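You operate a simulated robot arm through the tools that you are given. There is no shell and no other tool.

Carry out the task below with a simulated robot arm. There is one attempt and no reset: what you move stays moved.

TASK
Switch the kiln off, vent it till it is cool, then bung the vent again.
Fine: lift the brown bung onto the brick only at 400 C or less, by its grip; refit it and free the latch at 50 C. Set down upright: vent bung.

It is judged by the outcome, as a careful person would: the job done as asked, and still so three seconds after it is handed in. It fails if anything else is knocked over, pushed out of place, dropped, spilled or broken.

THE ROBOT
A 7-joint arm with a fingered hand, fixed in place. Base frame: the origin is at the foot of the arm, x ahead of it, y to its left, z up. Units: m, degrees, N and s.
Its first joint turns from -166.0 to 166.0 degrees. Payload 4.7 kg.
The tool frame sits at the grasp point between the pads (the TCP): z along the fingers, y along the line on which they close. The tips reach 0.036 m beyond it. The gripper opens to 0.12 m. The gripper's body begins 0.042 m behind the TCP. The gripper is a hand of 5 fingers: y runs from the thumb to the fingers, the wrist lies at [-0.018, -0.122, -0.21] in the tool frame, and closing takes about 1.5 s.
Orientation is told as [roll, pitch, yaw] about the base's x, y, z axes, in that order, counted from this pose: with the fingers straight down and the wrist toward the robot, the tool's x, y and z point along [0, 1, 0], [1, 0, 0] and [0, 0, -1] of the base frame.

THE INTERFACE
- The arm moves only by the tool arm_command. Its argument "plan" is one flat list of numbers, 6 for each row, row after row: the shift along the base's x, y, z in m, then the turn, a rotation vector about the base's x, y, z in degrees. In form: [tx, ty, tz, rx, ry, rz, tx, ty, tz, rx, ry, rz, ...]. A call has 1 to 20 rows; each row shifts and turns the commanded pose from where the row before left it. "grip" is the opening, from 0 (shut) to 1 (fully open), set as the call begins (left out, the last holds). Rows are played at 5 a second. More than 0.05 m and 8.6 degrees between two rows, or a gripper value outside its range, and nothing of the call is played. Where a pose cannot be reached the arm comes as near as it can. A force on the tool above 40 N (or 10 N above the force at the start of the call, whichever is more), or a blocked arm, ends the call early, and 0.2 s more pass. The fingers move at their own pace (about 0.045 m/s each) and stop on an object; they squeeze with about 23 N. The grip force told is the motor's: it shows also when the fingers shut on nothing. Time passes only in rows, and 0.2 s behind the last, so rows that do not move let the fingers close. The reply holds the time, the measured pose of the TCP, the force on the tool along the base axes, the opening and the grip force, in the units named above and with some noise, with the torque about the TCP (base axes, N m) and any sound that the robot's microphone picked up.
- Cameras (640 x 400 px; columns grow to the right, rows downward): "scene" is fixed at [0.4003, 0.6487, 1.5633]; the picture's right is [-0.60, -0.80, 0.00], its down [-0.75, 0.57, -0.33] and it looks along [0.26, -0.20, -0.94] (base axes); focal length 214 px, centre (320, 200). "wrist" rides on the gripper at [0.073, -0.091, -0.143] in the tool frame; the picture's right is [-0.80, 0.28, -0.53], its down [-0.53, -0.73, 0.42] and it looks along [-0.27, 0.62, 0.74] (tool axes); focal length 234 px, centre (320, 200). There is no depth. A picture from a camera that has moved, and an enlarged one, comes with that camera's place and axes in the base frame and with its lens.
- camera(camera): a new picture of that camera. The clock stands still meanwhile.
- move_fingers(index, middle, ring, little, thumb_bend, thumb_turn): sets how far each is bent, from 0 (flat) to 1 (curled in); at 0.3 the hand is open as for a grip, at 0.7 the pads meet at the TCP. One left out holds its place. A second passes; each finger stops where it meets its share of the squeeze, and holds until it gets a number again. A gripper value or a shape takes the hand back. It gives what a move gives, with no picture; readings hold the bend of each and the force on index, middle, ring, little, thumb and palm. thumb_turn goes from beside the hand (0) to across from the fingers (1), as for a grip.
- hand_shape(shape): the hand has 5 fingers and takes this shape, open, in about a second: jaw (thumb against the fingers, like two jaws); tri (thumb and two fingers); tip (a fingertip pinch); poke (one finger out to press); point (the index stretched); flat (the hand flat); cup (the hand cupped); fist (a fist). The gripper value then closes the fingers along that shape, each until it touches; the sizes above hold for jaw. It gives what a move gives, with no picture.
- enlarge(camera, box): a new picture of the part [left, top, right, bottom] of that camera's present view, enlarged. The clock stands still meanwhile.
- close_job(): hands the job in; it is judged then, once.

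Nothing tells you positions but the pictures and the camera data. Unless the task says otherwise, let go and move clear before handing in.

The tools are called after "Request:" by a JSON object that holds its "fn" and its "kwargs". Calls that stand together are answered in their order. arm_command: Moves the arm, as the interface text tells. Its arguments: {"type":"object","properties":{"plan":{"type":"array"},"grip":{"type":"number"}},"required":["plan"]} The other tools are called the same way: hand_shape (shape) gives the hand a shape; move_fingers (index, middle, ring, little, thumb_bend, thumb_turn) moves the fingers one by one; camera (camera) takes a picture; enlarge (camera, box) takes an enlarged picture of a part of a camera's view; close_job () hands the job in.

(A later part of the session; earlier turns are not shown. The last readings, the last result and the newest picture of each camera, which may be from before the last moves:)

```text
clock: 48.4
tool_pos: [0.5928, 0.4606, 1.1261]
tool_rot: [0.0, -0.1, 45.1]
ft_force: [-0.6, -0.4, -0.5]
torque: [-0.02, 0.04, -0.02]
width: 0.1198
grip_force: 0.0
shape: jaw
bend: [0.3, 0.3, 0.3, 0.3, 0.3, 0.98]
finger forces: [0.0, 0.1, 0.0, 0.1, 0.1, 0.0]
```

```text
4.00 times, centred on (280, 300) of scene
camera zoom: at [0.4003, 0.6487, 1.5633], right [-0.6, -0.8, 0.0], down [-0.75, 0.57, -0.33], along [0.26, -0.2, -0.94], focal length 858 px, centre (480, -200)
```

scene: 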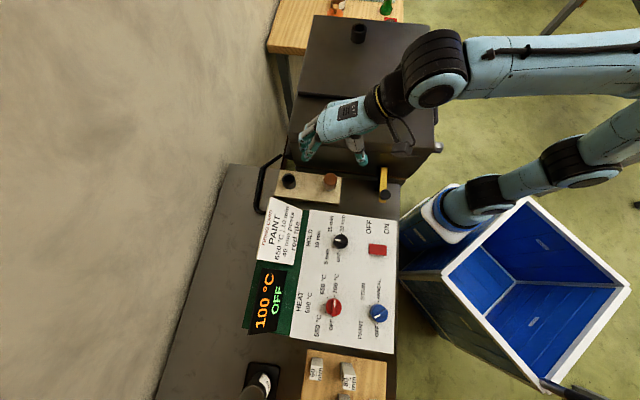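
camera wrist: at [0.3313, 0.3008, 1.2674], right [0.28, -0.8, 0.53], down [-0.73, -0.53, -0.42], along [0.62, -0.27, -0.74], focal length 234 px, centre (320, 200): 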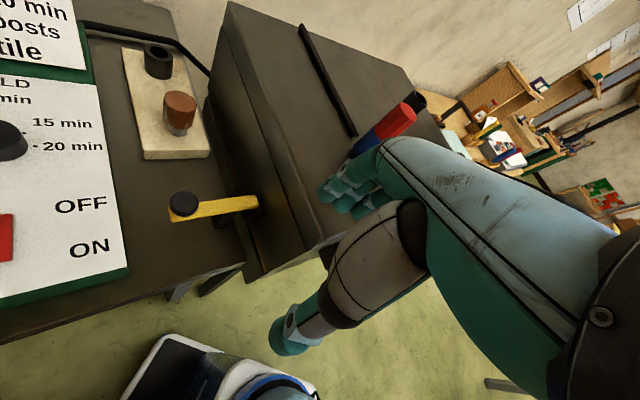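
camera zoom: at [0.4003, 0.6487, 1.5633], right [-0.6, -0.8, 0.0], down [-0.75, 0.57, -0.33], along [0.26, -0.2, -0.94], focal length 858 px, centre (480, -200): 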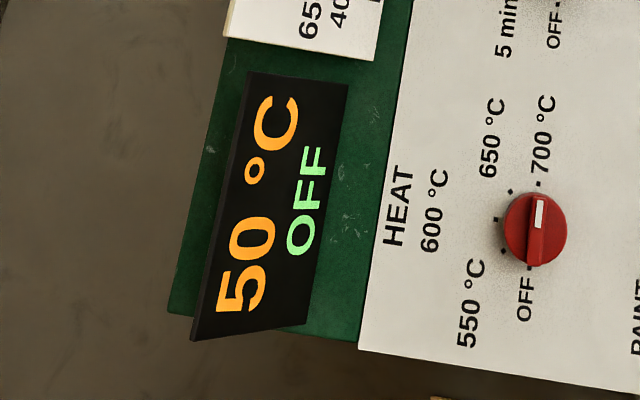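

The display shows 50 °C. I descend around the bung's grip at the same relative pose as before.

Request:
{"fn": "arm_command", "kwargs": {"plan": [0.0005, 0.001, -0.045, 0, 0, 0, 0, 0, -0.045, 0, 0, 0, 0, 0, -0.045, 0, 0, 0, 0, 0, -0.025, 0, 0, 0, 0, 0, -0.009, 0, 0, 0]}}

Request:
{"fn": "enlarge", "kwargs": {"camera": "wrist", "box": [220, 160, 380, 320]}}

Request:
{"fn": "enlarge", "kwargs": {"camera": "scene", "box": [300, 140, 380, 210]}}

```text
clock: 49.6
tool_pos: [0.5922, 0.4639, 0.9553]
tool_rot: [-0.1, 0.0, 45.1]
ft_force: [0.0, 0.7, -0.3]
torque: [-0.01, -0.01, -0.02]
width: 0.1197
grip_force: 0.1
shape: jaw
bend: [0.3, 0.3, 0.3, 0.3, 0.3, 0.98]
finger forces: [0.0, 0.0, 0.0, 0.0, 0.1, 0.1]
```

```text
2.50 times, centred on (300, 240) of wrist
camera zoom: at [0.4762, 0.4491, 1.0978], right [0.77, -0.37, 0.53], down [-0.14, -0.89, -0.42], along [0.63, 0.25, -0.74], focal length 585 px, centre (370, 100)
```

zoom: 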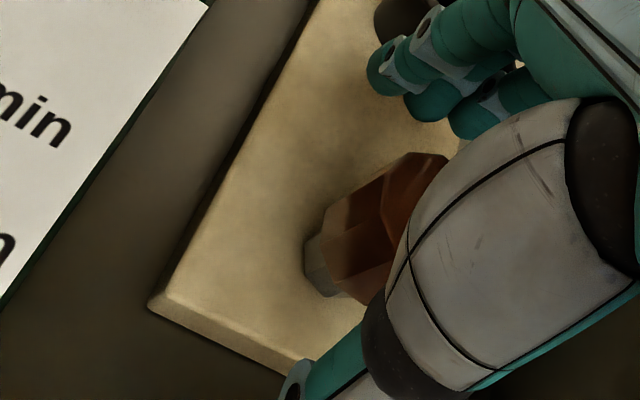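

```text
5.71 times, centred on (340, 175) of scene
camera zoom: at [0.4003, 0.6487, 1.5633], right [-0.6, -0.8, 0.0], down [-0.75, 0.57, -0.33], along [0.26, -0.2, -0.94], focal length 1226 px, centre (206, 343)
```

zoom: 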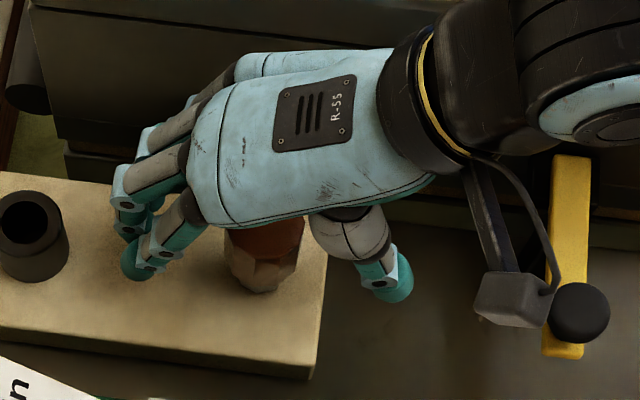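

The pose matches the earlier release exactly. I close the grip on the brown grip.

Request:
{"fn": "arm_command", "kwargs": {"plan": [0, 0, 0, 0, 0, 0, 0, 0, 0, 0, 0, 0, 0, 0, 0, 0, 0, 0, 0, 0, 0, 0, 0, 0, 0, 0, 0, 0, 0, 0, 0, 0, 0, 0, 0, 0, 0, 0, 0, 0, 0, 0, 0, 0, 0, 0, 0, 0], "grip": 0.0}}

Request:
{"fn": "enlarge", "kwargs": {"camera": "wrist", "box": [220, 160, 380, 320]}}

Request:
{"fn": "enlarge", "kwargs": {"camera": "scene", "box": [300, 140, 380, 210]}}

```text
clock: 51.4
tool_pos: [0.5917, 0.4632, 0.9555]
tool_rot: [0.0, -0.1, 45.1]
ft_force: [0.2, 0.5, -1.0]
torque: [-0.01, 0.03, 0.03]
width: 0.0306
grip_force: 23.0
shape: jaw
bend: [0.73, 0.51, 0.56, 0.55, 0.75, 1.0]
finger forces: [8.8, 6.1, 3.0, 0.1, 17.7, 0.0]
```

```text
2.50 times, centred on (300, 240) of wrist
camera zoom: at [0.4763, 0.4492, 1.0982], right [0.77, -0.37, 0.53], down [-0.14, -0.89, -0.42], along [0.63, 0.25, -0.74], focal length 585 px, centre (370, 100)
```

zoom: 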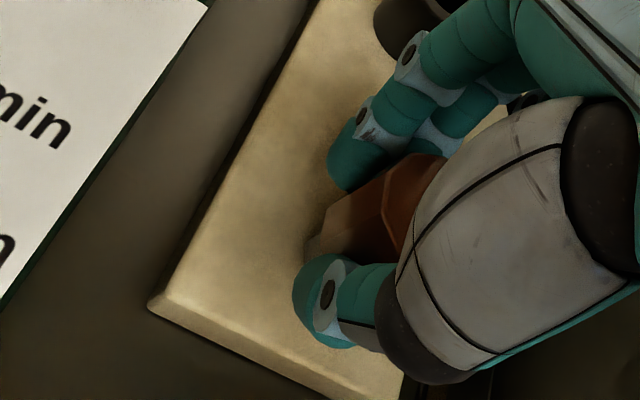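

```text
5.71 times, centred on (340, 175) of scene
camera zoom: at [0.4003, 0.6487, 1.5633], right [-0.6, -0.8, 0.0], down [-0.75, 0.57, -0.33], along [0.26, -0.2, -0.94], focal length 1226 px, centre (206, 343)
```

zoom: 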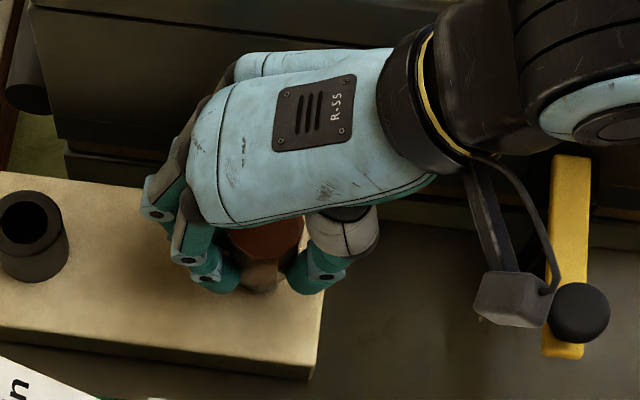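

The grip is firm (23 N). I lift clear and travel back above the vent, then compare with the earlier view before inserting.

Request:
{"fn": "arm_command", "kwargs": {"plan": [0, 0, 0.01, 0, 0, 0, 0, 0, 0.02, 0, 0, 0, 0, 0, 0.03, 0, 0, 0, 0, 0, 0.04, 0, 0, 0, 0, 0, 0.04, 0, 0, 0, 0, 0, 0.04, 0, 0, 0, 0, 0, 0.04, 0, 0, 0, 0, 0, 0.04, 0, 0, 0, 0, 0, 0.04, 0, 0, 0]}}

Request:
{"fn": "camera", "kwargs": {"camera": "scene"}}

Request:
{"fn": "enlarge", "kwargs": {"camera": "wrist", "box": [220, 160, 380, 320]}}

Request:
{"fn": "enlarge", "kwargs": {"camera": "scene", "box": [240, 90, 360, 190]}}

```text
clock: 53.4
tool_pos: [0.5913, 0.4628, 1.2554]
tool_rot: [0.0, 0.1, 45.1]
ft_force: [0.3, 1.2, -2.0]
torque: [0.06, 0.05, 0.0]
width: 0.0306
grip_force: 23.1
shape: jaw
bend: [0.73, 0.51, 0.56, 0.55, 0.75, 1.0]
finger forces: [8.9, 6.4, 3.1, 0.0, 17.4, 0.1]
```

```text
taken
```

scene: 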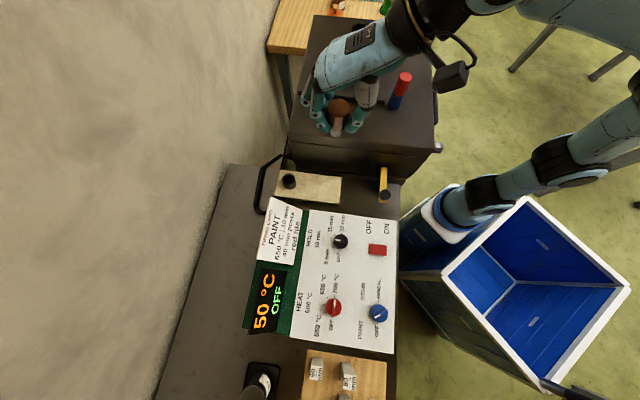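

```text
2.50 times, centred on (300, 240) of wrist
camera zoom: at [0.4751, 0.4488, 1.3984], right [0.77, -0.37, 0.53], down [-0.14, -0.89, -0.42], along [0.63, 0.25, -0.74], focal length 585 px, centre (370, 100)
```

zoom: 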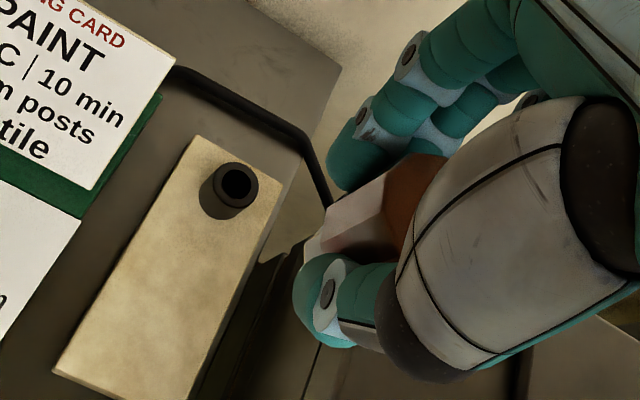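

```text
4.00 times, centred on (300, 140) of scene
camera zoom: at [0.4003, 0.6487, 1.5633], right [-0.6, -0.8, 0.0], down [-0.75, 0.57, -0.33], along [0.26, -0.2, -0.94], focal length 858 px, centre (400, 440)
```

zoom: 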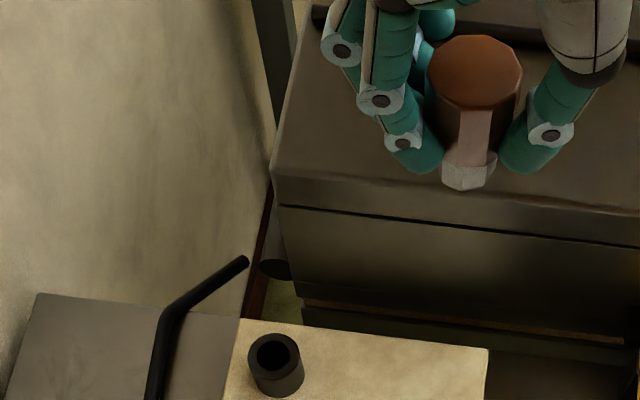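

The bung hangs straight and the display holds at 50 °C. I travel to above the vent, turning the hand back.

Request:
{"fn": "arm_command", "kwargs": {"plan": [0.02833, -0.03088, 0, 0, 0, -3.75, 0.02833, -0.03088, 0, 0, 0, -3.75, 0.02833, -0.03088, 0, 0, 0, -3.75, 0.02833, -0.03088, 0, 0, 0, -3.75, 0.02833, -0.03088, 0, 0, 0, -3.75, 0.02833, -0.03088, 0, 0, 0, -3.75, 0.02833, -0.03088, 0, 0, 0, -3.75, 0.02833, -0.03088, 0, 0, 0, -3.75, 0.02833, -0.03088, 0, 0, 0, -3.75, 0.02833, -0.03088, 0, 0, 0, -3.75, 0.02833, -0.03088, 0, 0, 0, -3.75, 0.02833, -0.03088, 0, 0, 0, -3.75, 0, 0, -0.04, 0, 0, 0, 0, 0, -0.04, 0, 0, 0]}}

Request:
{"fn": "camera", "kwargs": {"camera": "scene"}}

Request:
{"fn": "enlarge", "kwargs": {"camera": "scene", "box": [330, 0, 410, 50]}}

Request:
{"fn": "camera", "kwargs": {"camera": "wrist"}}

```text
clock: 56.4
tool_pos: [0.934, 0.0912, 1.1751]
tool_rot: [0.0, 0.0, 0.1]
ft_force: [-0.3, 1.0, -0.7]
torque: [-0.01, -0.02, 0.0]
width: 0.0304
grip_force: 22.5
shape: jaw
bend: [0.73, 0.51, 0.56, 0.55, 0.75, 1.0]
finger forces: [9.1, 6.3, 3.6, 0.0, 17.3, 0.1]
```

```text
taken
```

scene: 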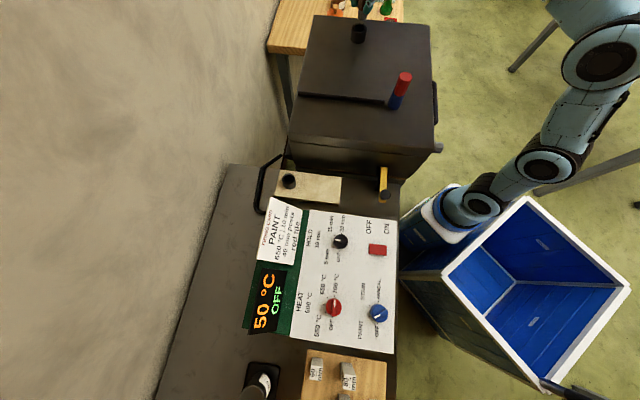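

```text
8.00 times, centred on (370, 25) of scene
camera zoom: at [0.4003, 0.6487, 1.5633], right [-0.6, -0.8, 0.0], down [-0.75, 0.57, -0.33], along [0.26, -0.2, -0.94], focal length 1716 px, centre (-80, 1600)
```

zoom: 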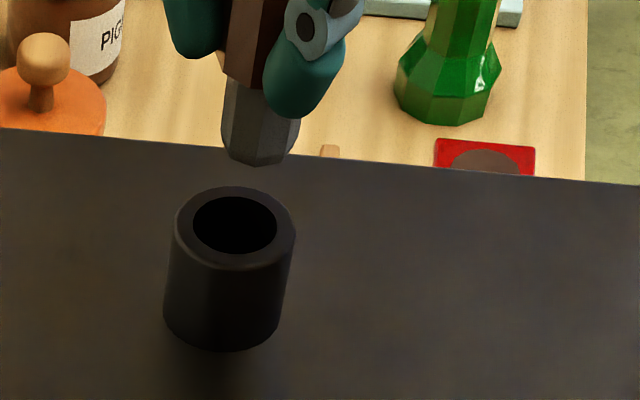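

```text
taken
camera wrist: at [0.8407, 0.1621, 1.3176], right [0.28, -0.8, 0.53], down [-0.73, -0.53, -0.42], along [0.62, -0.27, -0.74], focal length 234 px, centre (320, 200)
```

wrist: 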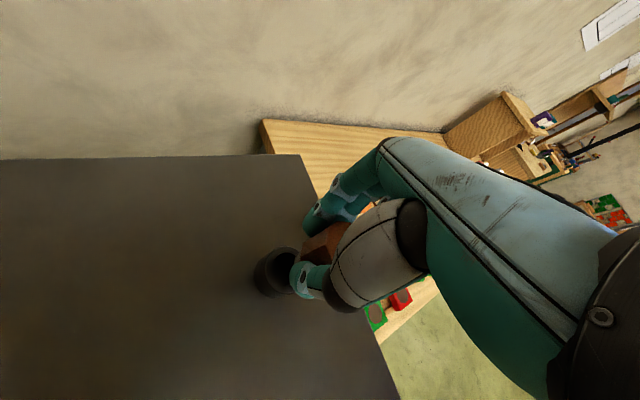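

I compare with the earlier lifted view: the plug now appears about 12 px to the right of where it should line up with the collar, so the grip sits a few millimetres differently. I'll zoom in from both cameras to work out the correction.

Request:
{"fn": "enlarge", "kwargs": {"camera": "wrist", "box": [230, 190, 350, 310]}}

Request:
{"fn": "enlarge", "kwargs": {"camera": "scene", "box": [340, 5, 385, 45]}}

```text
3.33 times, centred on (290, 250) of wrist
camera zoom: at [0.8407, 0.1621, 1.3176], right [0.28, -0.8, 0.53], down [-0.73, -0.53, -0.42], along [0.62, -0.27, -0.74], focal length 781 px, centre (420, 33)
```

zoom: 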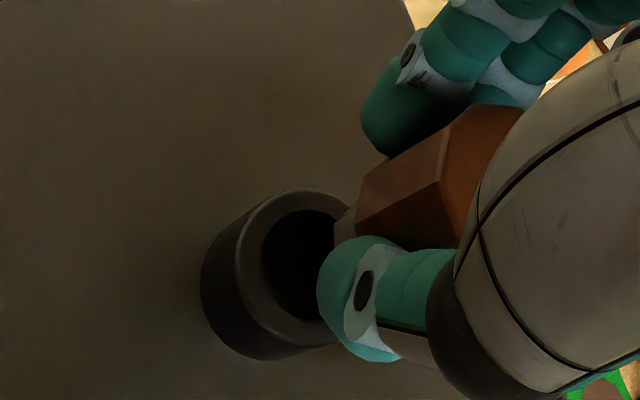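

```text
10.00 times, centred on (362, 25) of scene
camera zoom: at [0.4003, 0.6487, 1.5633], right [-0.6, -0.8, 0.0], down [-0.75, 0.57, -0.33], along [0.26, -0.2, -0.94], focal length 2145 px, centre (-105, 1950)
```

zoom: 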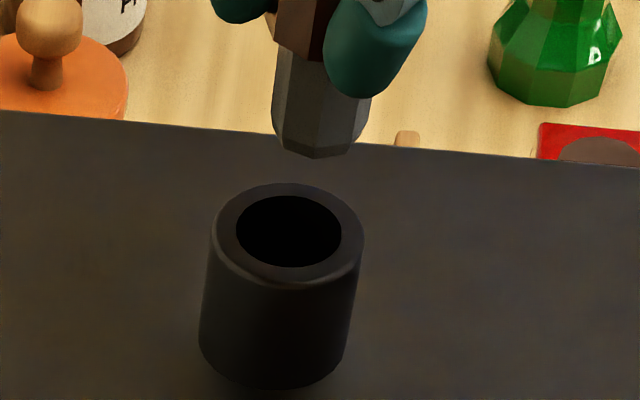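

The plug is offset about (-2.8, -3.7) mm from the vent axis. I correct by (+2.6, +3.4) mm, lower to just above the collar and check again.

Request:
{"fn": "arm_command", "kwargs": {"plan": [0.0026, 0.0034, 0, 0, 0, 0, 0, 0, -0.01, 0, 0, 0, 0, 0, -0.007, 0, 0, 0, 0, 0, 0, 0, 0, 0]}}

Request:
{"fn": "enlarge", "kwargs": {"camera": "scene", "box": [340, 5, 385, 45]}}

Request:
{"fn": "enlarge", "kwargs": {"camera": "wrist", "box": [250, 190, 350, 290]}}

```text
clock: 57.4
tool_pos: [0.9349, 0.0951, 1.1572]
tool_rot: [0.0, 0.0, 0.1]
ft_force: [0.1, -0.9, -1.4]
torque: [0.01, -0.03, 0.02]
width: 0.0303
grip_force: 23.2
shape: jaw
bend: [0.73, 0.51, 0.56, 0.55, 0.75, 1.0]
finger forces: [9.2, 6.3, 3.6, 0.0, 17.3, 0.0]
```

```text
10.00 times, centred on (362, 25) of scene
camera zoom: at [0.4003, 0.6487, 1.5633], right [-0.6, -0.8, 0.0], down [-0.75, 0.57, -0.33], along [0.26, -0.2, -0.94], focal length 2145 px, centre (-105, 1950)
```

zoom: 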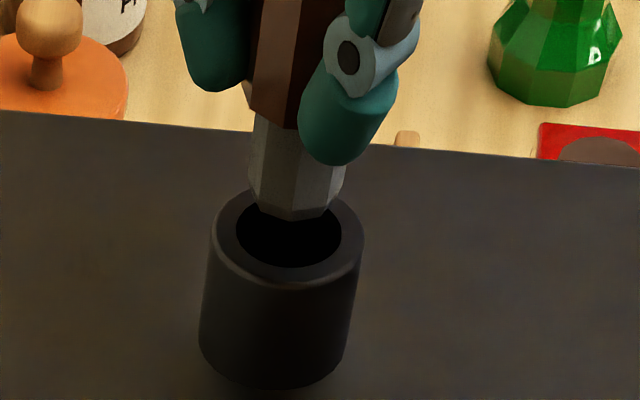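

```text
4.00 times, centred on (300, 240) of wrist
camera zoom: at [0.8429, 0.1661, 1.3001], right [0.28, -0.8, 0.53], down [-0.73, -0.53, -0.42], along [0.62, -0.27, -0.74], focal length 937 px, centre (400, 40)
```

zoom: 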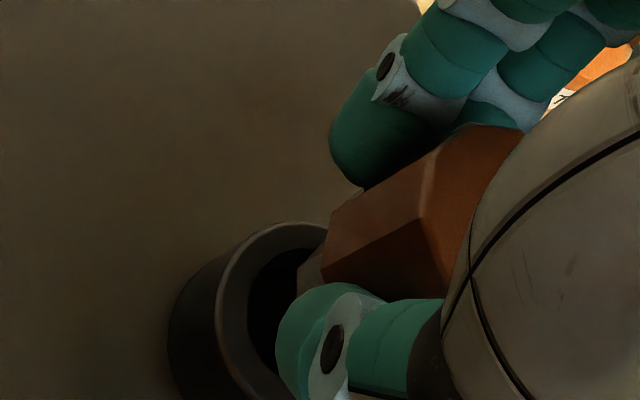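

Now the plug lines up with the hole to within about a millimetre. Display was 50 °C; I lower it in small steps while watching the forces.

Request:
{"fn": "arm_command", "kwargs": {"plan": [0.0004, 0.0005, -0.004, 0, 0, 0, 0, 0, -0.004, 0, 0, 0, 0, 0, -0.004, 0, 0, 0, 0, 0, -0.003, 0, 0, 0]}}

Request:
{"fn": "enlarge", "kwargs": {"camera": "scene", "box": [340, 5, 385, 45]}}

Request:
{"fn": "enlarge", "kwargs": {"camera": "scene", "box": [240, 250, 320, 350]}}

```text
clock: 58.4
tool_pos: [0.9351, 0.0957, 1.1478]
tool_rot: [0.1, -0.3, 0.1]
ft_force: [-0.7, 0.4, 21.5]
torque: [-0.16, -0.14, 0.01]
width: 0.0312
grip_force: 23.2
shape: jaw
bend: [0.73, 0.51, 0.56, 0.55, 0.75, 1.0]
finger forces: [10.5, 7.8, 4.4, 0.1, 21.3, 0.0]
```

```text
10.00 times, centred on (362, 25) of scene
camera zoom: at [0.4003, 0.6487, 1.5633], right [-0.6, -0.8, 0.0], down [-0.75, 0.57, -0.33], along [0.26, -0.2, -0.94], focal length 2145 px, centre (-105, 1950)
```

zoom: 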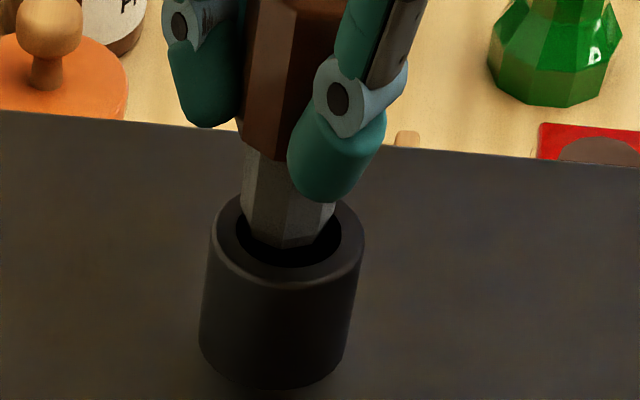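

```text
4.00 times, centred on (280, 300) of scene
camera zoom: at [0.4003, 0.6487, 1.5633], right [-0.6, -0.8, 0.0], down [-0.75, 0.57, -0.33], along [0.26, -0.2, -0.94], focal length 858 px, centre (480, -200)
```

zoom: 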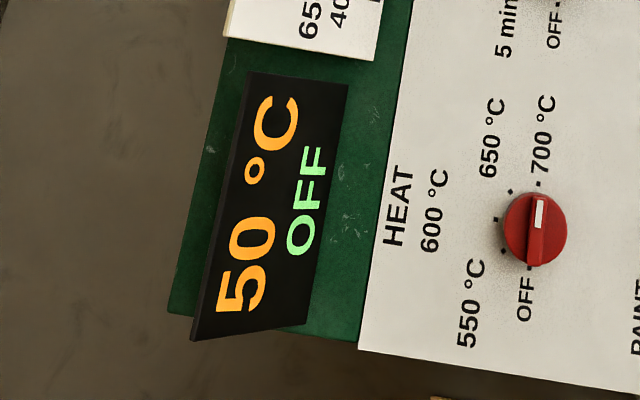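

The plug's edge touches the rim (21 N): in the picture it sits about 3 mm too far toward the back. I lift a few millimetres, shift toward the camera side and try again.

Request:
{"fn": "arm_command", "kwargs": {"plan": [0, 0, 0.005, 0, 0, 0, 0, 0, 0.003, 0, 0, 0, -0.0024, 0.0018, 0, 0, 0, 0, 0, 0, 0, 0, 0, 0]}}

Request:
{"fn": "enlarge", "kwargs": {"camera": "scene", "box": [340, 5, 385, 45]}}

Request:
{"fn": "enlarge", "kwargs": {"camera": "wrist", "box": [250, 190, 350, 290]}}

```text
clock: 59.4
tool_pos: [0.9336, 0.0989, 1.1502]
tool_rot: [0.0, 0.2, 0.1]
ft_force: [0.2, 0.0, -1.0]
torque: [0.01, -0.02, 0.0]
width: 0.0309
grip_force: 23.5
shape: jaw
bend: [0.73, 0.51, 0.56, 0.55, 0.75, 1.0]
finger forces: [9.9, 6.6, 3.7, 0.0, 17.8, 0.1]
```

```text
10.00 times, centred on (362, 25) of scene
camera zoom: at [0.4003, 0.6487, 1.5633], right [-0.6, -0.8, 0.0], down [-0.75, 0.57, -0.33], along [0.26, -0.2, -0.94], focal length 2145 px, centre (-105, 1950)
```

zoom: 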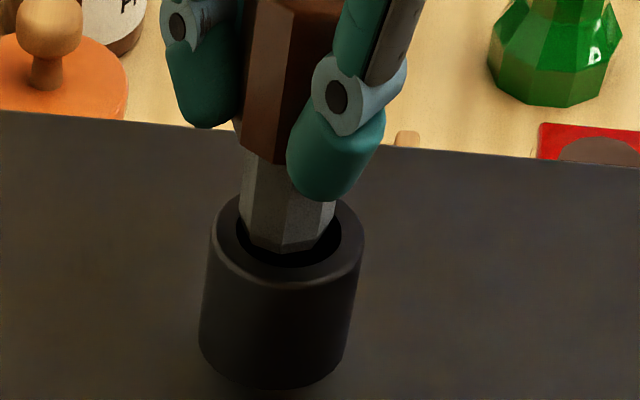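

```text
4.00 times, centred on (300, 240) of wrist
camera zoom: at [0.8421, 0.1698, 1.2921], right [0.28, -0.8, 0.52], down [-0.73, -0.53, -0.42], along [0.62, -0.27, -0.74], focal length 937 px, centre (400, 40)
```

zoom: 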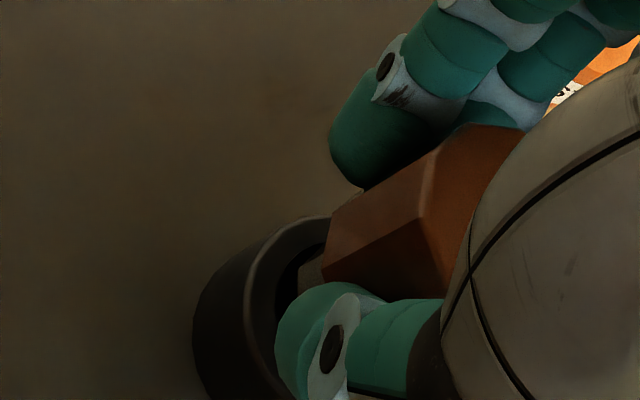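

Request:
{"fn": "enlarge", "kwargs": {"camera": "scene", "box": [350, 20, 374, 36]}}

Request:
{"fn": "enlarge", "kwargs": {"camera": "wrist", "box": [290, 230, 330, 270]}}

```text
16.00 times, centred on (362, 28) of scene
camera zoom: at [0.4003, 0.6487, 1.5633], right [-0.6, -0.8, 0.0], down [-0.75, 0.57, -0.33], along [0.26, -0.2, -0.94], focal length 3432 px, centre (-352, 2952)
```

zoom: 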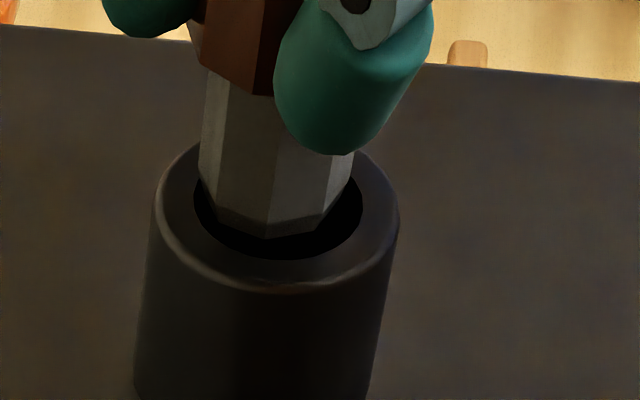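

```text
10.00 times, centred on (310, 250) of wrist
camera zoom: at [0.8421, 0.1698, 1.2921], right [0.28, -0.8, 0.52], down [-0.73, -0.53, -0.42], along [0.62, -0.27, -0.74], focal length 2342 px, centre (420, -300)
```

zoom: 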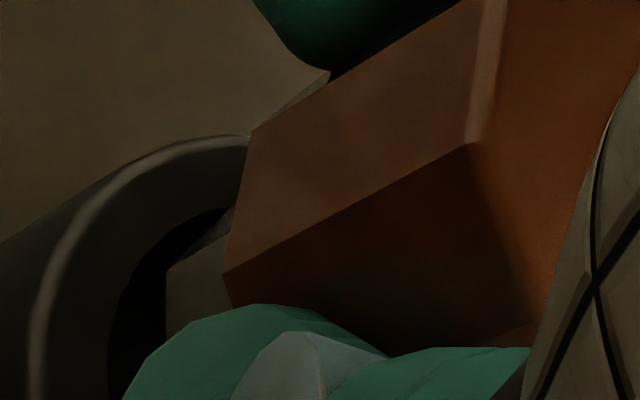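

The zoom shows a bevelled plug end now centred in the hole to within about half a millimetre. I lower again in small steps.

Request:
{"fn": "arm_command", "kwargs": {"plan": [0, 0, -0.003, 0, 0, 0, 0, 0, -0.003, 0, 0, 0, 0, 0, -0.002, 0, 0, 0]}}

Request:
{"fn": "enlarge", "kwargs": {"camera": "scene", "box": [350, 20, 374, 36]}}

```text
clock: 60.2
tool_pos: [0.9315, 0.0977, 1.1471]
tool_rot: [0.1, -0.4, 0.1]
ft_force: [-1.0, 2.0, 24.9]
torque: [-0.11, -0.26, 0.02]
width: 0.0314
grip_force: 22.9
shape: jaw
bend: [0.74, 0.51, 0.56, 0.55, 0.75, 1.0]
finger forces: [11.9, 8.7, 3.8, 0.1, 21.9, 0.1]
```

```text
16.00 times, centred on (362, 28) of scene
camera zoom: at [0.4003, 0.6487, 1.5633], right [-0.6, -0.8, 0.0], down [-0.75, 0.57, -0.33], along [0.26, -0.2, -0.94], focal length 3432 px, centre (-352, 2952)
```

zoom: 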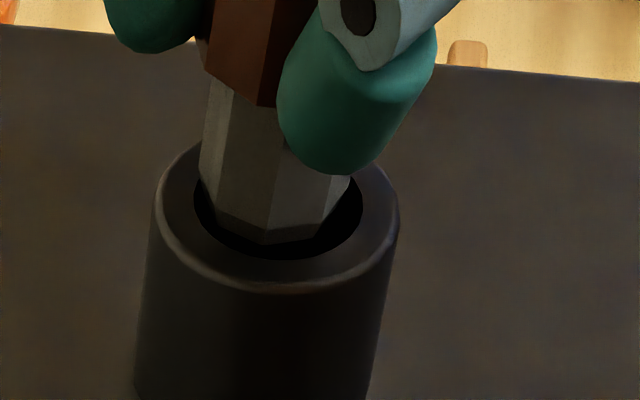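

Contact again at 25 N; the torque and picture say the plug's +x/+y side touches the rim. I lift 4 mm, shift about 1.6 mm in -x/-y, and lower again.

Request:
{"fn": "arm_command", "kwargs": {"plan": [0, 0, 0.006, 0, 0, 0, -0.001, -0.0014, 0, 0, 0, 0, 0, 0, -0.003, 0, 0, 0, 0, 0, -0.002, 0, 0, 0]}}

Request:
{"fn": "enlarge", "kwargs": {"camera": "scene", "box": [350, 20, 374, 36]}}

Request:
{"fn": "enlarge", "kwargs": {"camera": "wrist", "box": [250, 190, 350, 290]}}

```text
clock: 61.2
tool_pos: [0.9314, 0.0976, 1.1468]
tool_rot: [0.1, -0.4, 0.0]
ft_force: [1.0, 7.1, 25.1]
torque: [0.06, -0.4, 0.13]
width: 0.0318
grip_force: 23.1
shape: jaw
bend: [0.74, 0.51, 0.56, 0.55, 0.75, 1.0]
finger forces: [14.6, 9.4, 3.0, 0.0, 21.4, 0.0]
```

```text
16.00 times, centred on (362, 28) of scene
camera zoom: at [0.4003, 0.6487, 1.5633], right [-0.6, -0.8, 0.0], down [-0.75, 0.57, -0.33], along [0.26, -0.2, -0.94], focal length 3432 px, centre (-352, 2952)
```

zoom: 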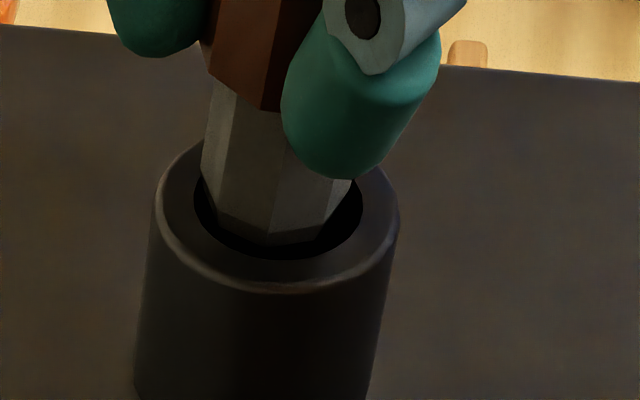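

```text
4.00 times, centred on (300, 240) of wrist
camera zoom: at [0.8385, 0.1687, 1.2888], right [0.28, -0.8, 0.53], down [-0.73, -0.53, -0.43], along [0.62, -0.26, -0.73], focal length 937 px, centre (400, 40)
```

zoom: 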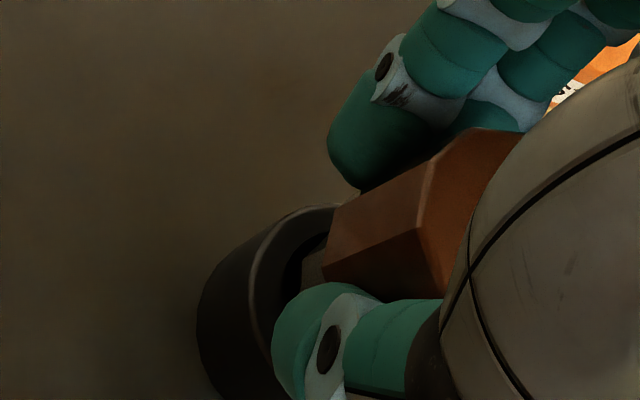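

Request:
{"fn": "enlarge", "kwargs": {"camera": "scene", "box": [355, 27, 371, 37]}}

Request:
{"fn": "enlarge", "kwargs": {"camera": "wrist", "box": [290, 230, 330, 270]}}

```text
16.00 times, centred on (363, 32) of scene
camera zoom: at [0.4003, 0.6487, 1.5633], right [-0.6, -0.8, 0.0], down [-0.75, 0.57, -0.33], along [0.26, -0.2, -0.94], focal length 3432 px, centre (-368, 2888)
```

zoom: 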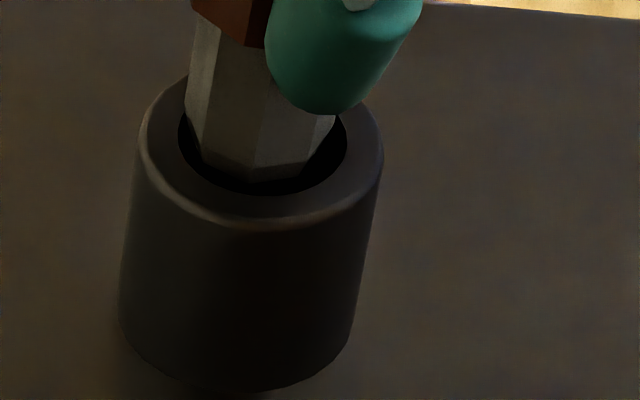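

```text
10.00 times, centred on (310, 250) of wrist
camera zoom: at [0.8385, 0.1687, 1.2888], right [0.28, -0.8, 0.53], down [-0.73, -0.53, -0.43], along [0.62, -0.26, -0.73], focal length 2342 px, centre (420, -300)
```

zoom: 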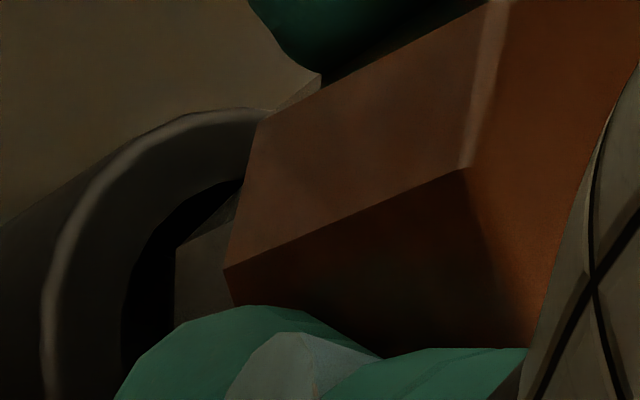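

Combining both views and the torque, the bevel rests on the rim's far side: the plug is about (+4, -2) mm off. I lift 5 mm, shift (-3.6, +2.2) mm, and look again.

Request:
{"fn": "arm_command", "kwargs": {"plan": [0, 0, 0.006, 0, 0, 0, -0.0036, 0.0022, 0, 0, 0, 0, 0, 0, 0, 0, 0, 0]}}

Request:
{"fn": "enlarge", "kwargs": {"camera": "scene", "box": [350, 20, 374, 36]}}

Request:
{"fn": "enlarge", "kwargs": {"camera": "wrist", "box": [290, 230, 330, 270]}}

```text
clock: 62.0
tool_pos: [0.9279, 0.0982, 1.1482]
tool_rot: [0.0, 0.2, 0.1]
ft_force: [3.1, 0.3, -1.9]
torque: [0.03, -0.21, 0.09]
width: 0.0311
grip_force: 22.7
shape: jaw
bend: [0.73, 0.51, 0.56, 0.55, 0.75, 1.0]
finger forces: [11.3, 7.2, 4.0, 0.0, 16.4, 0.0]
```

```text
16.00 times, centred on (362, 28) of scene
camera zoom: at [0.4003, 0.6487, 1.5633], right [-0.6, -0.8, 0.0], down [-0.75, 0.57, -0.33], along [0.26, -0.2, -0.94], focal length 3432 px, centre (-352, 2952)
```

zoom: 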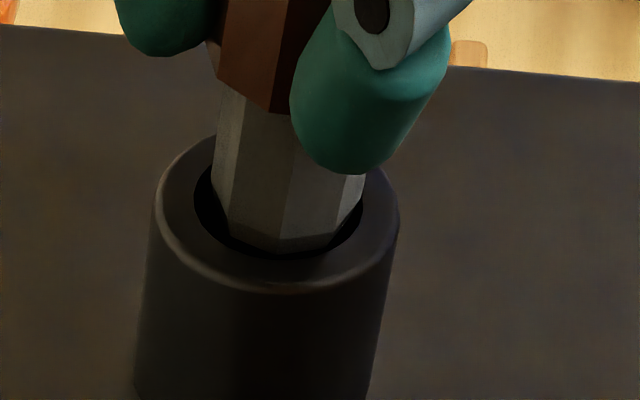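

```text
10.00 times, centred on (310, 250) of wrist
camera zoom: at [0.8371, 0.1693, 1.2911], right [0.28, -0.8, 0.53], down [-0.73, -0.53, -0.42], along [0.62, -0.27, -0.74], focal length 2342 px, centre (420, -300)
```

zoom: 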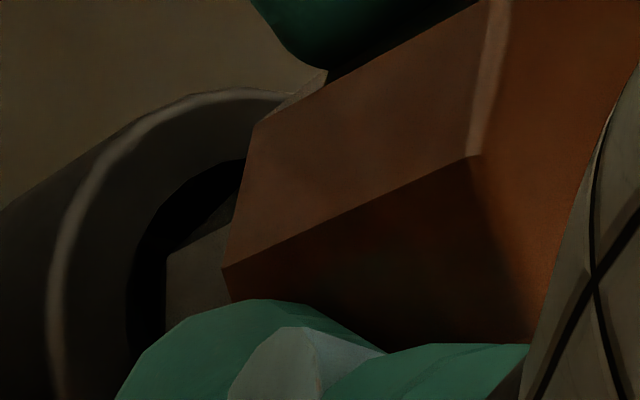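

The plug end is now inside the rim, leaning slightly to the -y side. I shift (+0.6, +1.8) mm and lower gently.

Request:
{"fn": "arm_command", "kwargs": {"plan": [0.0006, 0.0018, 0, 0, 0, 0, 0, 0, -0.002, 0, 0, 0, 0, 0, -0.002, 0, 0, 0, 0, 0, -0.002, 0, 0, 0]}}

Request:
{"fn": "enlarge", "kwargs": {"camera": "scene", "box": [350, 20, 374, 36]}}

Request:
{"fn": "enlarge", "kwargs": {"camera": "wrist", "box": [290, 230, 330, 270]}}

```text
clock: 63.0
tool_pos: [0.9289, 0.1006, 1.1476]
tool_rot: [0.0, -0.4, 0.1]
ft_force: [4.4, -1.6, 18.3]
torque: [-0.12, -0.19, 0.01]
width: 0.0318
grip_force: 23.2
shape: jaw
bend: [0.73, 0.51, 0.56, 0.55, 0.76, 1.0]
finger forces: [12.4, 8.8, 5.3, 0.1, 19.1, 0.1]
```

```text
16.00 times, centred on (362, 28) of scene
camera zoom: at [0.4003, 0.6487, 1.5633], right [-0.6, -0.8, 0.0], down [-0.75, 0.57, -0.33], along [0.26, -0.2, -0.94], focal length 3432 px, centre (-352, 2952)
```

zoom: 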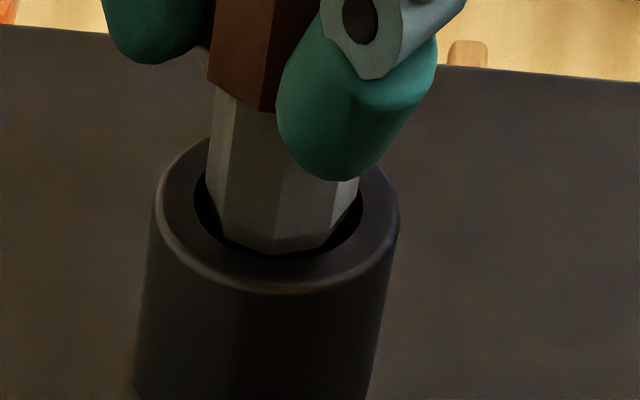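

```text
10.00 times, centred on (310, 250) of wrist
camera zoom: at [0.8357, 0.1714, 1.2895], right [0.28, -0.8, 0.53], down [-0.73, -0.53, -0.43], along [0.63, -0.26, -0.73], focal length 2342 px, centre (420, -300)
```

zoom: 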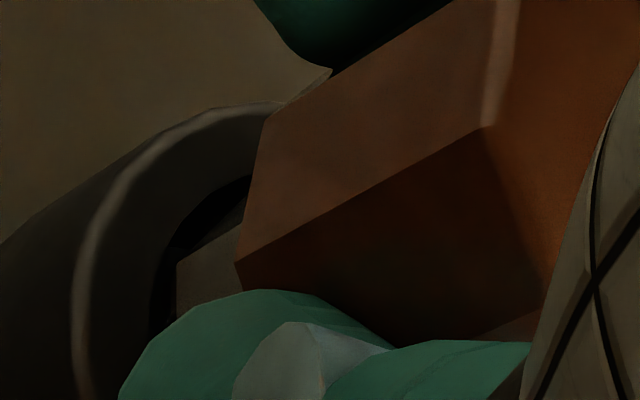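

Both lateral forces now point back toward the middle, so the true centre lies between my last two tries: about (+1.5, -2) mm from here. I unload, shift, and lower gently.

Request:
{"fn": "arm_command", "kwargs": {"plan": [0, 0, 0.004, 0, 0, 0, 0.0015, -0.002, 0, 0, 0, 0, 0, 0, -0.002, 0, 0, 0, 0, 0, -0.002, 0, 0, 0, 0, 0, -0.001, 0, 0, 0]}}

Request:
{"fn": "enlarge", "kwargs": {"camera": "scene", "box": [350, 20, 374, 36]}}

Request:
{"fn": "enlarge", "kwargs": {"camera": "wrist", "box": [250, 190, 350, 290]}}

```text
clock: 64.2
tool_pos: [0.93, 0.0979, 1.1465]
tool_rot: [0.0, -0.4, 0.0]
ft_force: [2.1, 1.1, 30.7]
torque: [0.0, -0.06, 0.02]
width: 0.0331
grip_force: 23.1
shape: jaw
bend: [0.73, 0.5, 0.55, 0.55, 0.77, 1.0]
finger forces: [13.8, 9.0, 5.3, 0.0, 23.8, 0.1]
```

```text
16.00 times, centred on (362, 28) of scene
camera zoom: at [0.4003, 0.6487, 1.5633], right [-0.6, -0.8, 0.0], down [-0.75, 0.57, -0.33], along [0.26, -0.2, -0.94], focal length 3432 px, centre (-352, 2952)
```

zoom: 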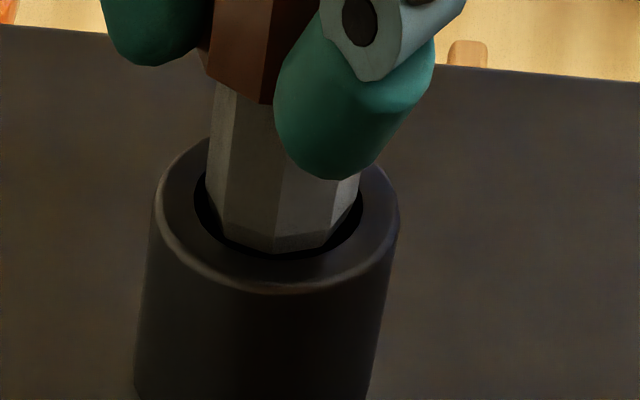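

```text
4.00 times, centred on (300, 240) of wrist
camera zoom: at [0.8364, 0.1702, 1.2882], right [0.28, -0.8, 0.53], down [-0.73, -0.53, -0.43], along [0.63, -0.26, -0.73], focal length 937 px, centre (400, 40)
```

zoom: 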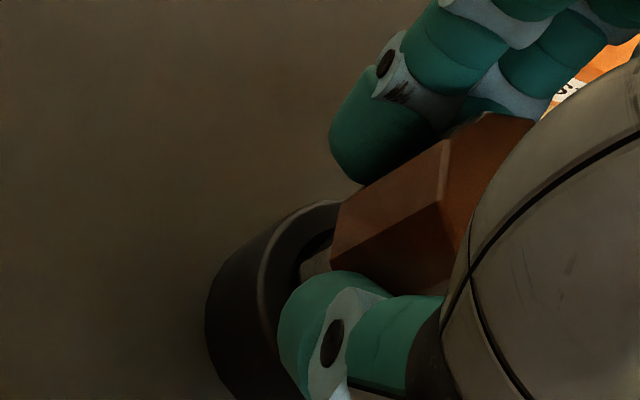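

Heights suggest the bevel is already about 5 mm inside and only about a millimetre of sideways error remains. I unload, go to the midpoint of the last contacts, and lower lightly with tiny wiggles.

Request:
{"fn": "arm_command", "kwargs": {"plan": [0, 0, 0.003, 0, 0, 0, 0.0008, -0.0013, 0, 0, 0, 0, 0, 0, -0.001, 0, 0, 0, 0, 0, -0.001, 0, 0, 0, 0, 0, -0.001, 0, 0, 0]}}

Request:
{"fn": "arm_command", "kwargs": {"plan": [0.0006, 0, 0, 0, 0, 0, -0.0006, 0.0006, 0, 0, 0, 0, -0.0006, -0.0006, 0, 0, 0, 0, 0.0006, -0.0006, 0, 0, 0, 0, 0, 0.0006, 0, 0, 0, 0]}}

Request:
{"fn": "enlarge", "kwargs": {"camera": "scene", "box": [350, 20, 374, 36]}}

```text
clock: 65.4
tool_pos: [0.9298, 0.0971, 1.1454]
tool_rot: [0.1, -0.2, 0.1]
ft_force: [-1.0, 1.6, 30.2]
torque: [0.16, 0.17, 0.02]
width: 0.0333
grip_force: 23.2
shape: jaw
bend: [0.73, 0.5, 0.55, 0.55, 0.77, 1.0]
finger forces: [14.0, 8.0, 5.3, 0.1, 26.3, 0.0]
```

```text
clock: 66.6
tool_pos: [0.9306, 0.096, 1.144]
tool_rot: [0.0, -0.1, 0.2]
ft_force: [-1.4, 0.9, 30.1]
torque: [0.12, 0.21, -0.01]
width: 0.0337
grip_force: 23.5
shape: jaw
bend: [0.73, 0.5, 0.55, 0.55, 0.77, 1.0]
finger forces: [13.5, 7.9, 5.8, 0.0, 26.9, 0.0]
```

```text
16.00 times, centred on (362, 28) of scene
camera zoom: at [0.4003, 0.6487, 1.5633], right [-0.6, -0.8, 0.0], down [-0.75, 0.57, -0.33], along [0.26, -0.2, -0.94], focal length 3432 px, centre (-352, 2952)
```

zoom: 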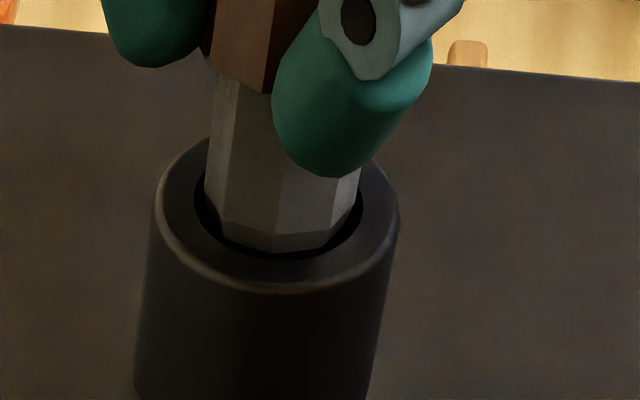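

The picture shows the plug end centred in the rim while the hand is merely sliding on the grip. I stop pressing: unload first, then loosen the fingers only slightly so the bevelled plug can centre itself while still caged.

Request:
{"fn": "arm_command", "kwargs": {"plan": [0, 0, 0.002, 0, 0, 0, 0, 0, 0.001, 0, 0, 0, 0, 0, 0, 0, 0, 0]}}

Request:
{"fn": "enlarge", "kwargs": {"camera": "scene", "box": [350, 20, 374, 36]}}

Request:
{"fn": "enlarge", "kwargs": {"camera": "wrist", "box": [250, 190, 350, 290]}}

Request:
{"fn": "enlarge", "kwargs": {"camera": "wrist", "box": [290, 230, 330, 270]}}

```text
clock: 67.4
tool_pos: [0.9328, 0.0968, 1.1444]
tool_rot: [0.0, 0.2, 0.1]
ft_force: [-2.2, 1.5, 16.4]
torque: [0.14, 0.22, 0.03]
width: 0.033
grip_force: 22.8
shape: jaw
bend: [0.73, 0.5, 0.55, 0.55, 0.77, 1.0]
finger forces: [12.5, 7.2, 5.0, 0.1, 24.3, 0.1]
```

```text
16.00 times, centred on (362, 28) of scene
camera zoom: at [0.4003, 0.6487, 1.5633], right [-0.6, -0.8, 0.0], down [-0.75, 0.57, -0.33], along [0.26, -0.2, -0.94], focal length 3432 px, centre (-352, 2952)
```

zoom: 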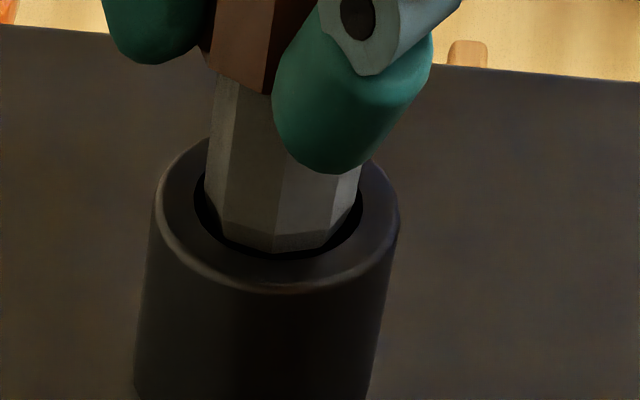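

```text
4.00 times, centred on (300, 240) of wrist
camera zoom: at [0.8396, 0.1686, 1.2879], right [0.28, -0.8, 0.53], down [-0.73, -0.53, -0.42], along [0.62, -0.27, -0.74], focal length 937 px, centre (400, 40)
```

zoom: 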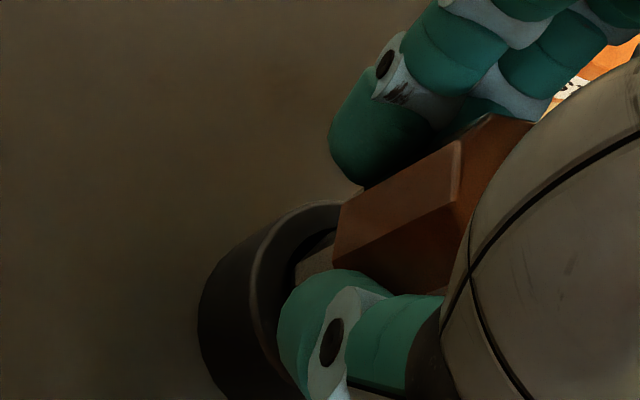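

```text
10.00 times, centred on (310, 250) of wrist
camera zoom: at [0.8396, 0.1686, 1.2879], right [0.28, -0.8, 0.53], down [-0.73, -0.53, -0.42], along [0.62, -0.27, -0.74], focal length 2342 px, centre (420, -300)
```

zoom: 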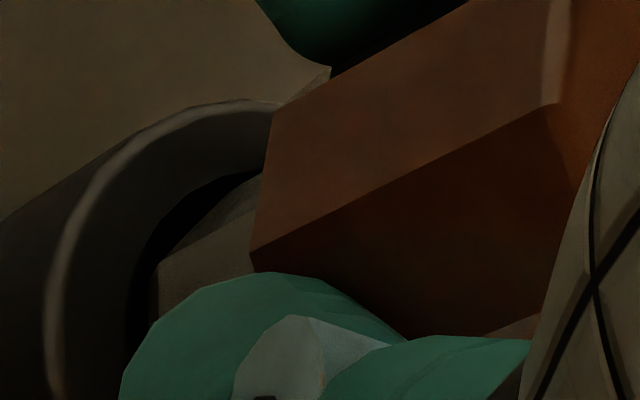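

Request:
{"fn": "arm_command", "kwargs": {"plan": [0.0004, 0.0004, 0.001, 0, 0, 0, 0, 0, 0.001, 0, 0, 0, 0, 0, 0, 0, 0, 0]}}

```text
clock: 68.2
tool_pos: [0.932, 0.0979, 1.1481]
tool_rot: [0.0, 0.2, 0.1]
ft_force: [-0.1, 0.6, -1.7]
torque: [-0.01, -0.01, 0.0]
width: 0.0311
grip_force: 23.1
shape: jaw
bend: [0.73, 0.5, 0.55, 0.55, 0.77, 1.0]
finger forces: [10.5, 6.9, 4.6, 0.1, 18.1, 0.0]
```

The bung hangs free again. I touch down very lightly, a millimetre at a time, to sense which side meets the rim first.

Request:
{"fn": "arm_command", "kwargs": {"plan": [0, 0, -0.001, 0, 0, 0, 0, 0, 0, 0, 0, 0]}}

Request:
{"fn": "arm_command", "kwargs": {"plan": [0, 0, -0.001, 0, 0, 0, 0, 0, 0, 0, 0, 0]}}

Request:
{"fn": "enlarge", "kwargs": {"camera": "scene", "box": [350, 20, 374, 36]}}

```text
clock: 68.8
tool_pos: [0.9318, 0.0972, 1.1475]
tool_rot: [0.0, 0.1, 0.1]
ft_force: [0.6, 0.9, -1.6]
torque: [0.07, 0.05, 0.05]
width: 0.0314
grip_force: 23.3
shape: jaw
bend: [0.73, 0.5, 0.55, 0.55, 0.77, 1.0]
finger forces: [10.6, 6.9, 4.6, 0.0, 18.0, 0.1]
```

```text
clock: 69.4
tool_pos: [0.9319, 0.0989, 1.1465]
tool_rot: [-0.1, 0.0, 0.1]
ft_force: [-0.1, 0.1, -1.3]
torque: [-0.02, 0.01, 0.04]
width: 0.0315
grip_force: 23.6
shape: jaw
bend: [0.73, 0.5, 0.55, 0.55, 0.77, 1.0]
finger forces: [10.6, 6.9, 4.5, 0.1, 17.9, 0.0]
```

```text
16.00 times, centred on (362, 28) of scene
camera zoom: at [0.4003, 0.6487, 1.5633], right [-0.6, -0.8, 0.0], down [-0.75, 0.57, -0.33], along [0.26, -0.2, -0.94], focal length 3432 px, centre (-352, 2952)
```

zoom: 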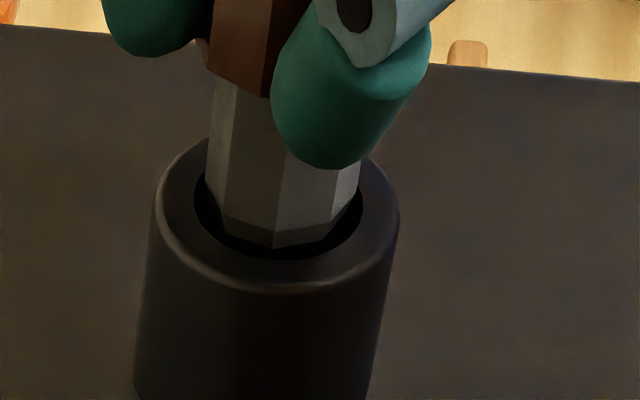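

Request:
{"fn": "arm_command", "kwargs": {"plan": [0, 0, -0.001, 0, 0, 0, 0, 0, 0, 0, 0, 0]}}

Request:
{"fn": "arm_command", "kwargs": {"plan": [0, 0, -0.001, 0, 0, 0, 0, 0, 0, 0, 0, 0]}}

Request:
{"fn": "enlarge", "kwargs": {"camera": "scene", "box": [350, 20, 374, 36]}}

```text
clock: 70.0
tool_pos: [0.9321, 0.0969, 1.1461]
tool_rot: [0.0, 0.0, 0.1]
ft_force: [0.1, -0.1, -1.2]
torque: [-0.01, 0.0, 0.04]
width: 0.0314
grip_force: 22.9
shape: jaw
bend: [0.73, 0.5, 0.55, 0.55, 0.77, 1.0]
finger forces: [10.5, 6.9, 4.6, 0.0, 18.0, 0.1]
```

```text
clock: 70.6
tool_pos: [0.9307, 0.0976, 1.1436]
tool_rot: [0.0, 0.0, 0.1]
ft_force: [0.6, -0.1, -1.4]
torque: [0.02, -0.03, 0.01]
width: 0.0313
grip_force: 23.1
shape: jaw
bend: [0.73, 0.5, 0.55, 0.55, 0.77, 1.0]
finger forces: [10.6, 6.9, 4.6, 0.0, 18.0, 0.0]
```

```text
16.00 times, centred on (362, 28) of scene
camera zoom: at [0.4003, 0.6487, 1.5633], right [-0.6, -0.8, 0.0], down [-0.75, 0.57, -0.33], along [0.26, -0.2, -0.94], focal length 3432 px, centre (-352, 2952)
```

zoom: 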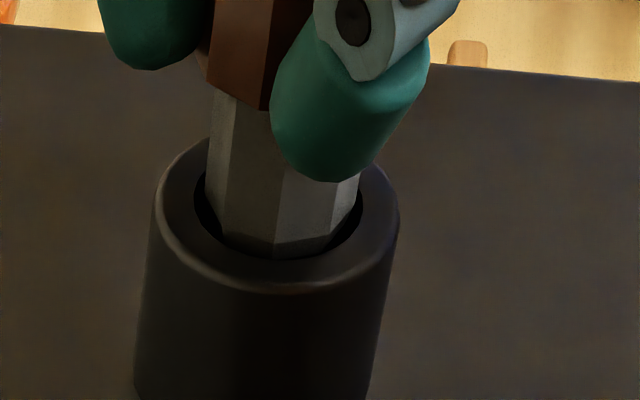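

It is passing below the earlier sticking height with no contact force. I keep lowering gently.

Request:
{"fn": "arm_command", "kwargs": {"plan": [0, 0, -0.001, 0, 0, 0, 0, 0, -0.001, 0, 0, 0]}}

Request:
{"fn": "arm_command", "kwargs": {"plan": [0, 0, -0.001, 0, 0, 0, 0, 0, -0.001, 0, 0, 0]}}

Request:
{"fn": "enlarge", "kwargs": {"camera": "scene", "box": [350, 20, 374, 36]}}

```text
clock: 71.2
tool_pos: [0.9322, 0.0983, 1.1434]
tool_rot: [0.1, 0.0, 0.2]
ft_force: [-0.5, -0.1, -1.3]
torque: [-0.02, -0.02, -0.02]
width: 0.0313
grip_force: 23.2
shape: jaw
bend: [0.73, 0.5, 0.55, 0.55, 0.77, 1.0]
finger forces: [10.6, 7.0, 4.7, 0.2, 18.1, 0.0]
```

```text
clock: 71.8
tool_pos: [0.9315, 0.096, 1.1391]
tool_rot: [0.0, 0.0, 0.1]
ft_force: [0.1, -0.1, -1.5]
torque: [0.05, -0.01, 0.02]
width: 0.0313
grip_force: 22.3
shape: jaw
bend: [0.73, 0.5, 0.55, 0.55, 0.77, 1.0]
finger forces: [10.6, 6.9, 4.6, 0.1, 18.0, 0.0]
```

```text
16.00 times, centred on (362, 28) of scene
camera zoom: at [0.4003, 0.6487, 1.5633], right [-0.6, -0.8, 0.0], down [-0.75, 0.57, -0.33], along [0.26, -0.2, -0.94], focal length 3432 px, centre (-352, 2952)
```

zoom: 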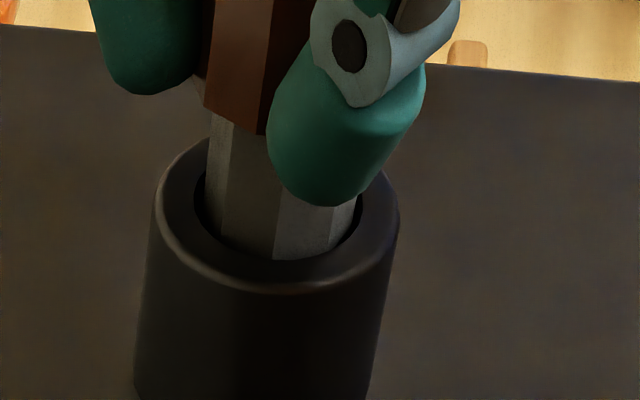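

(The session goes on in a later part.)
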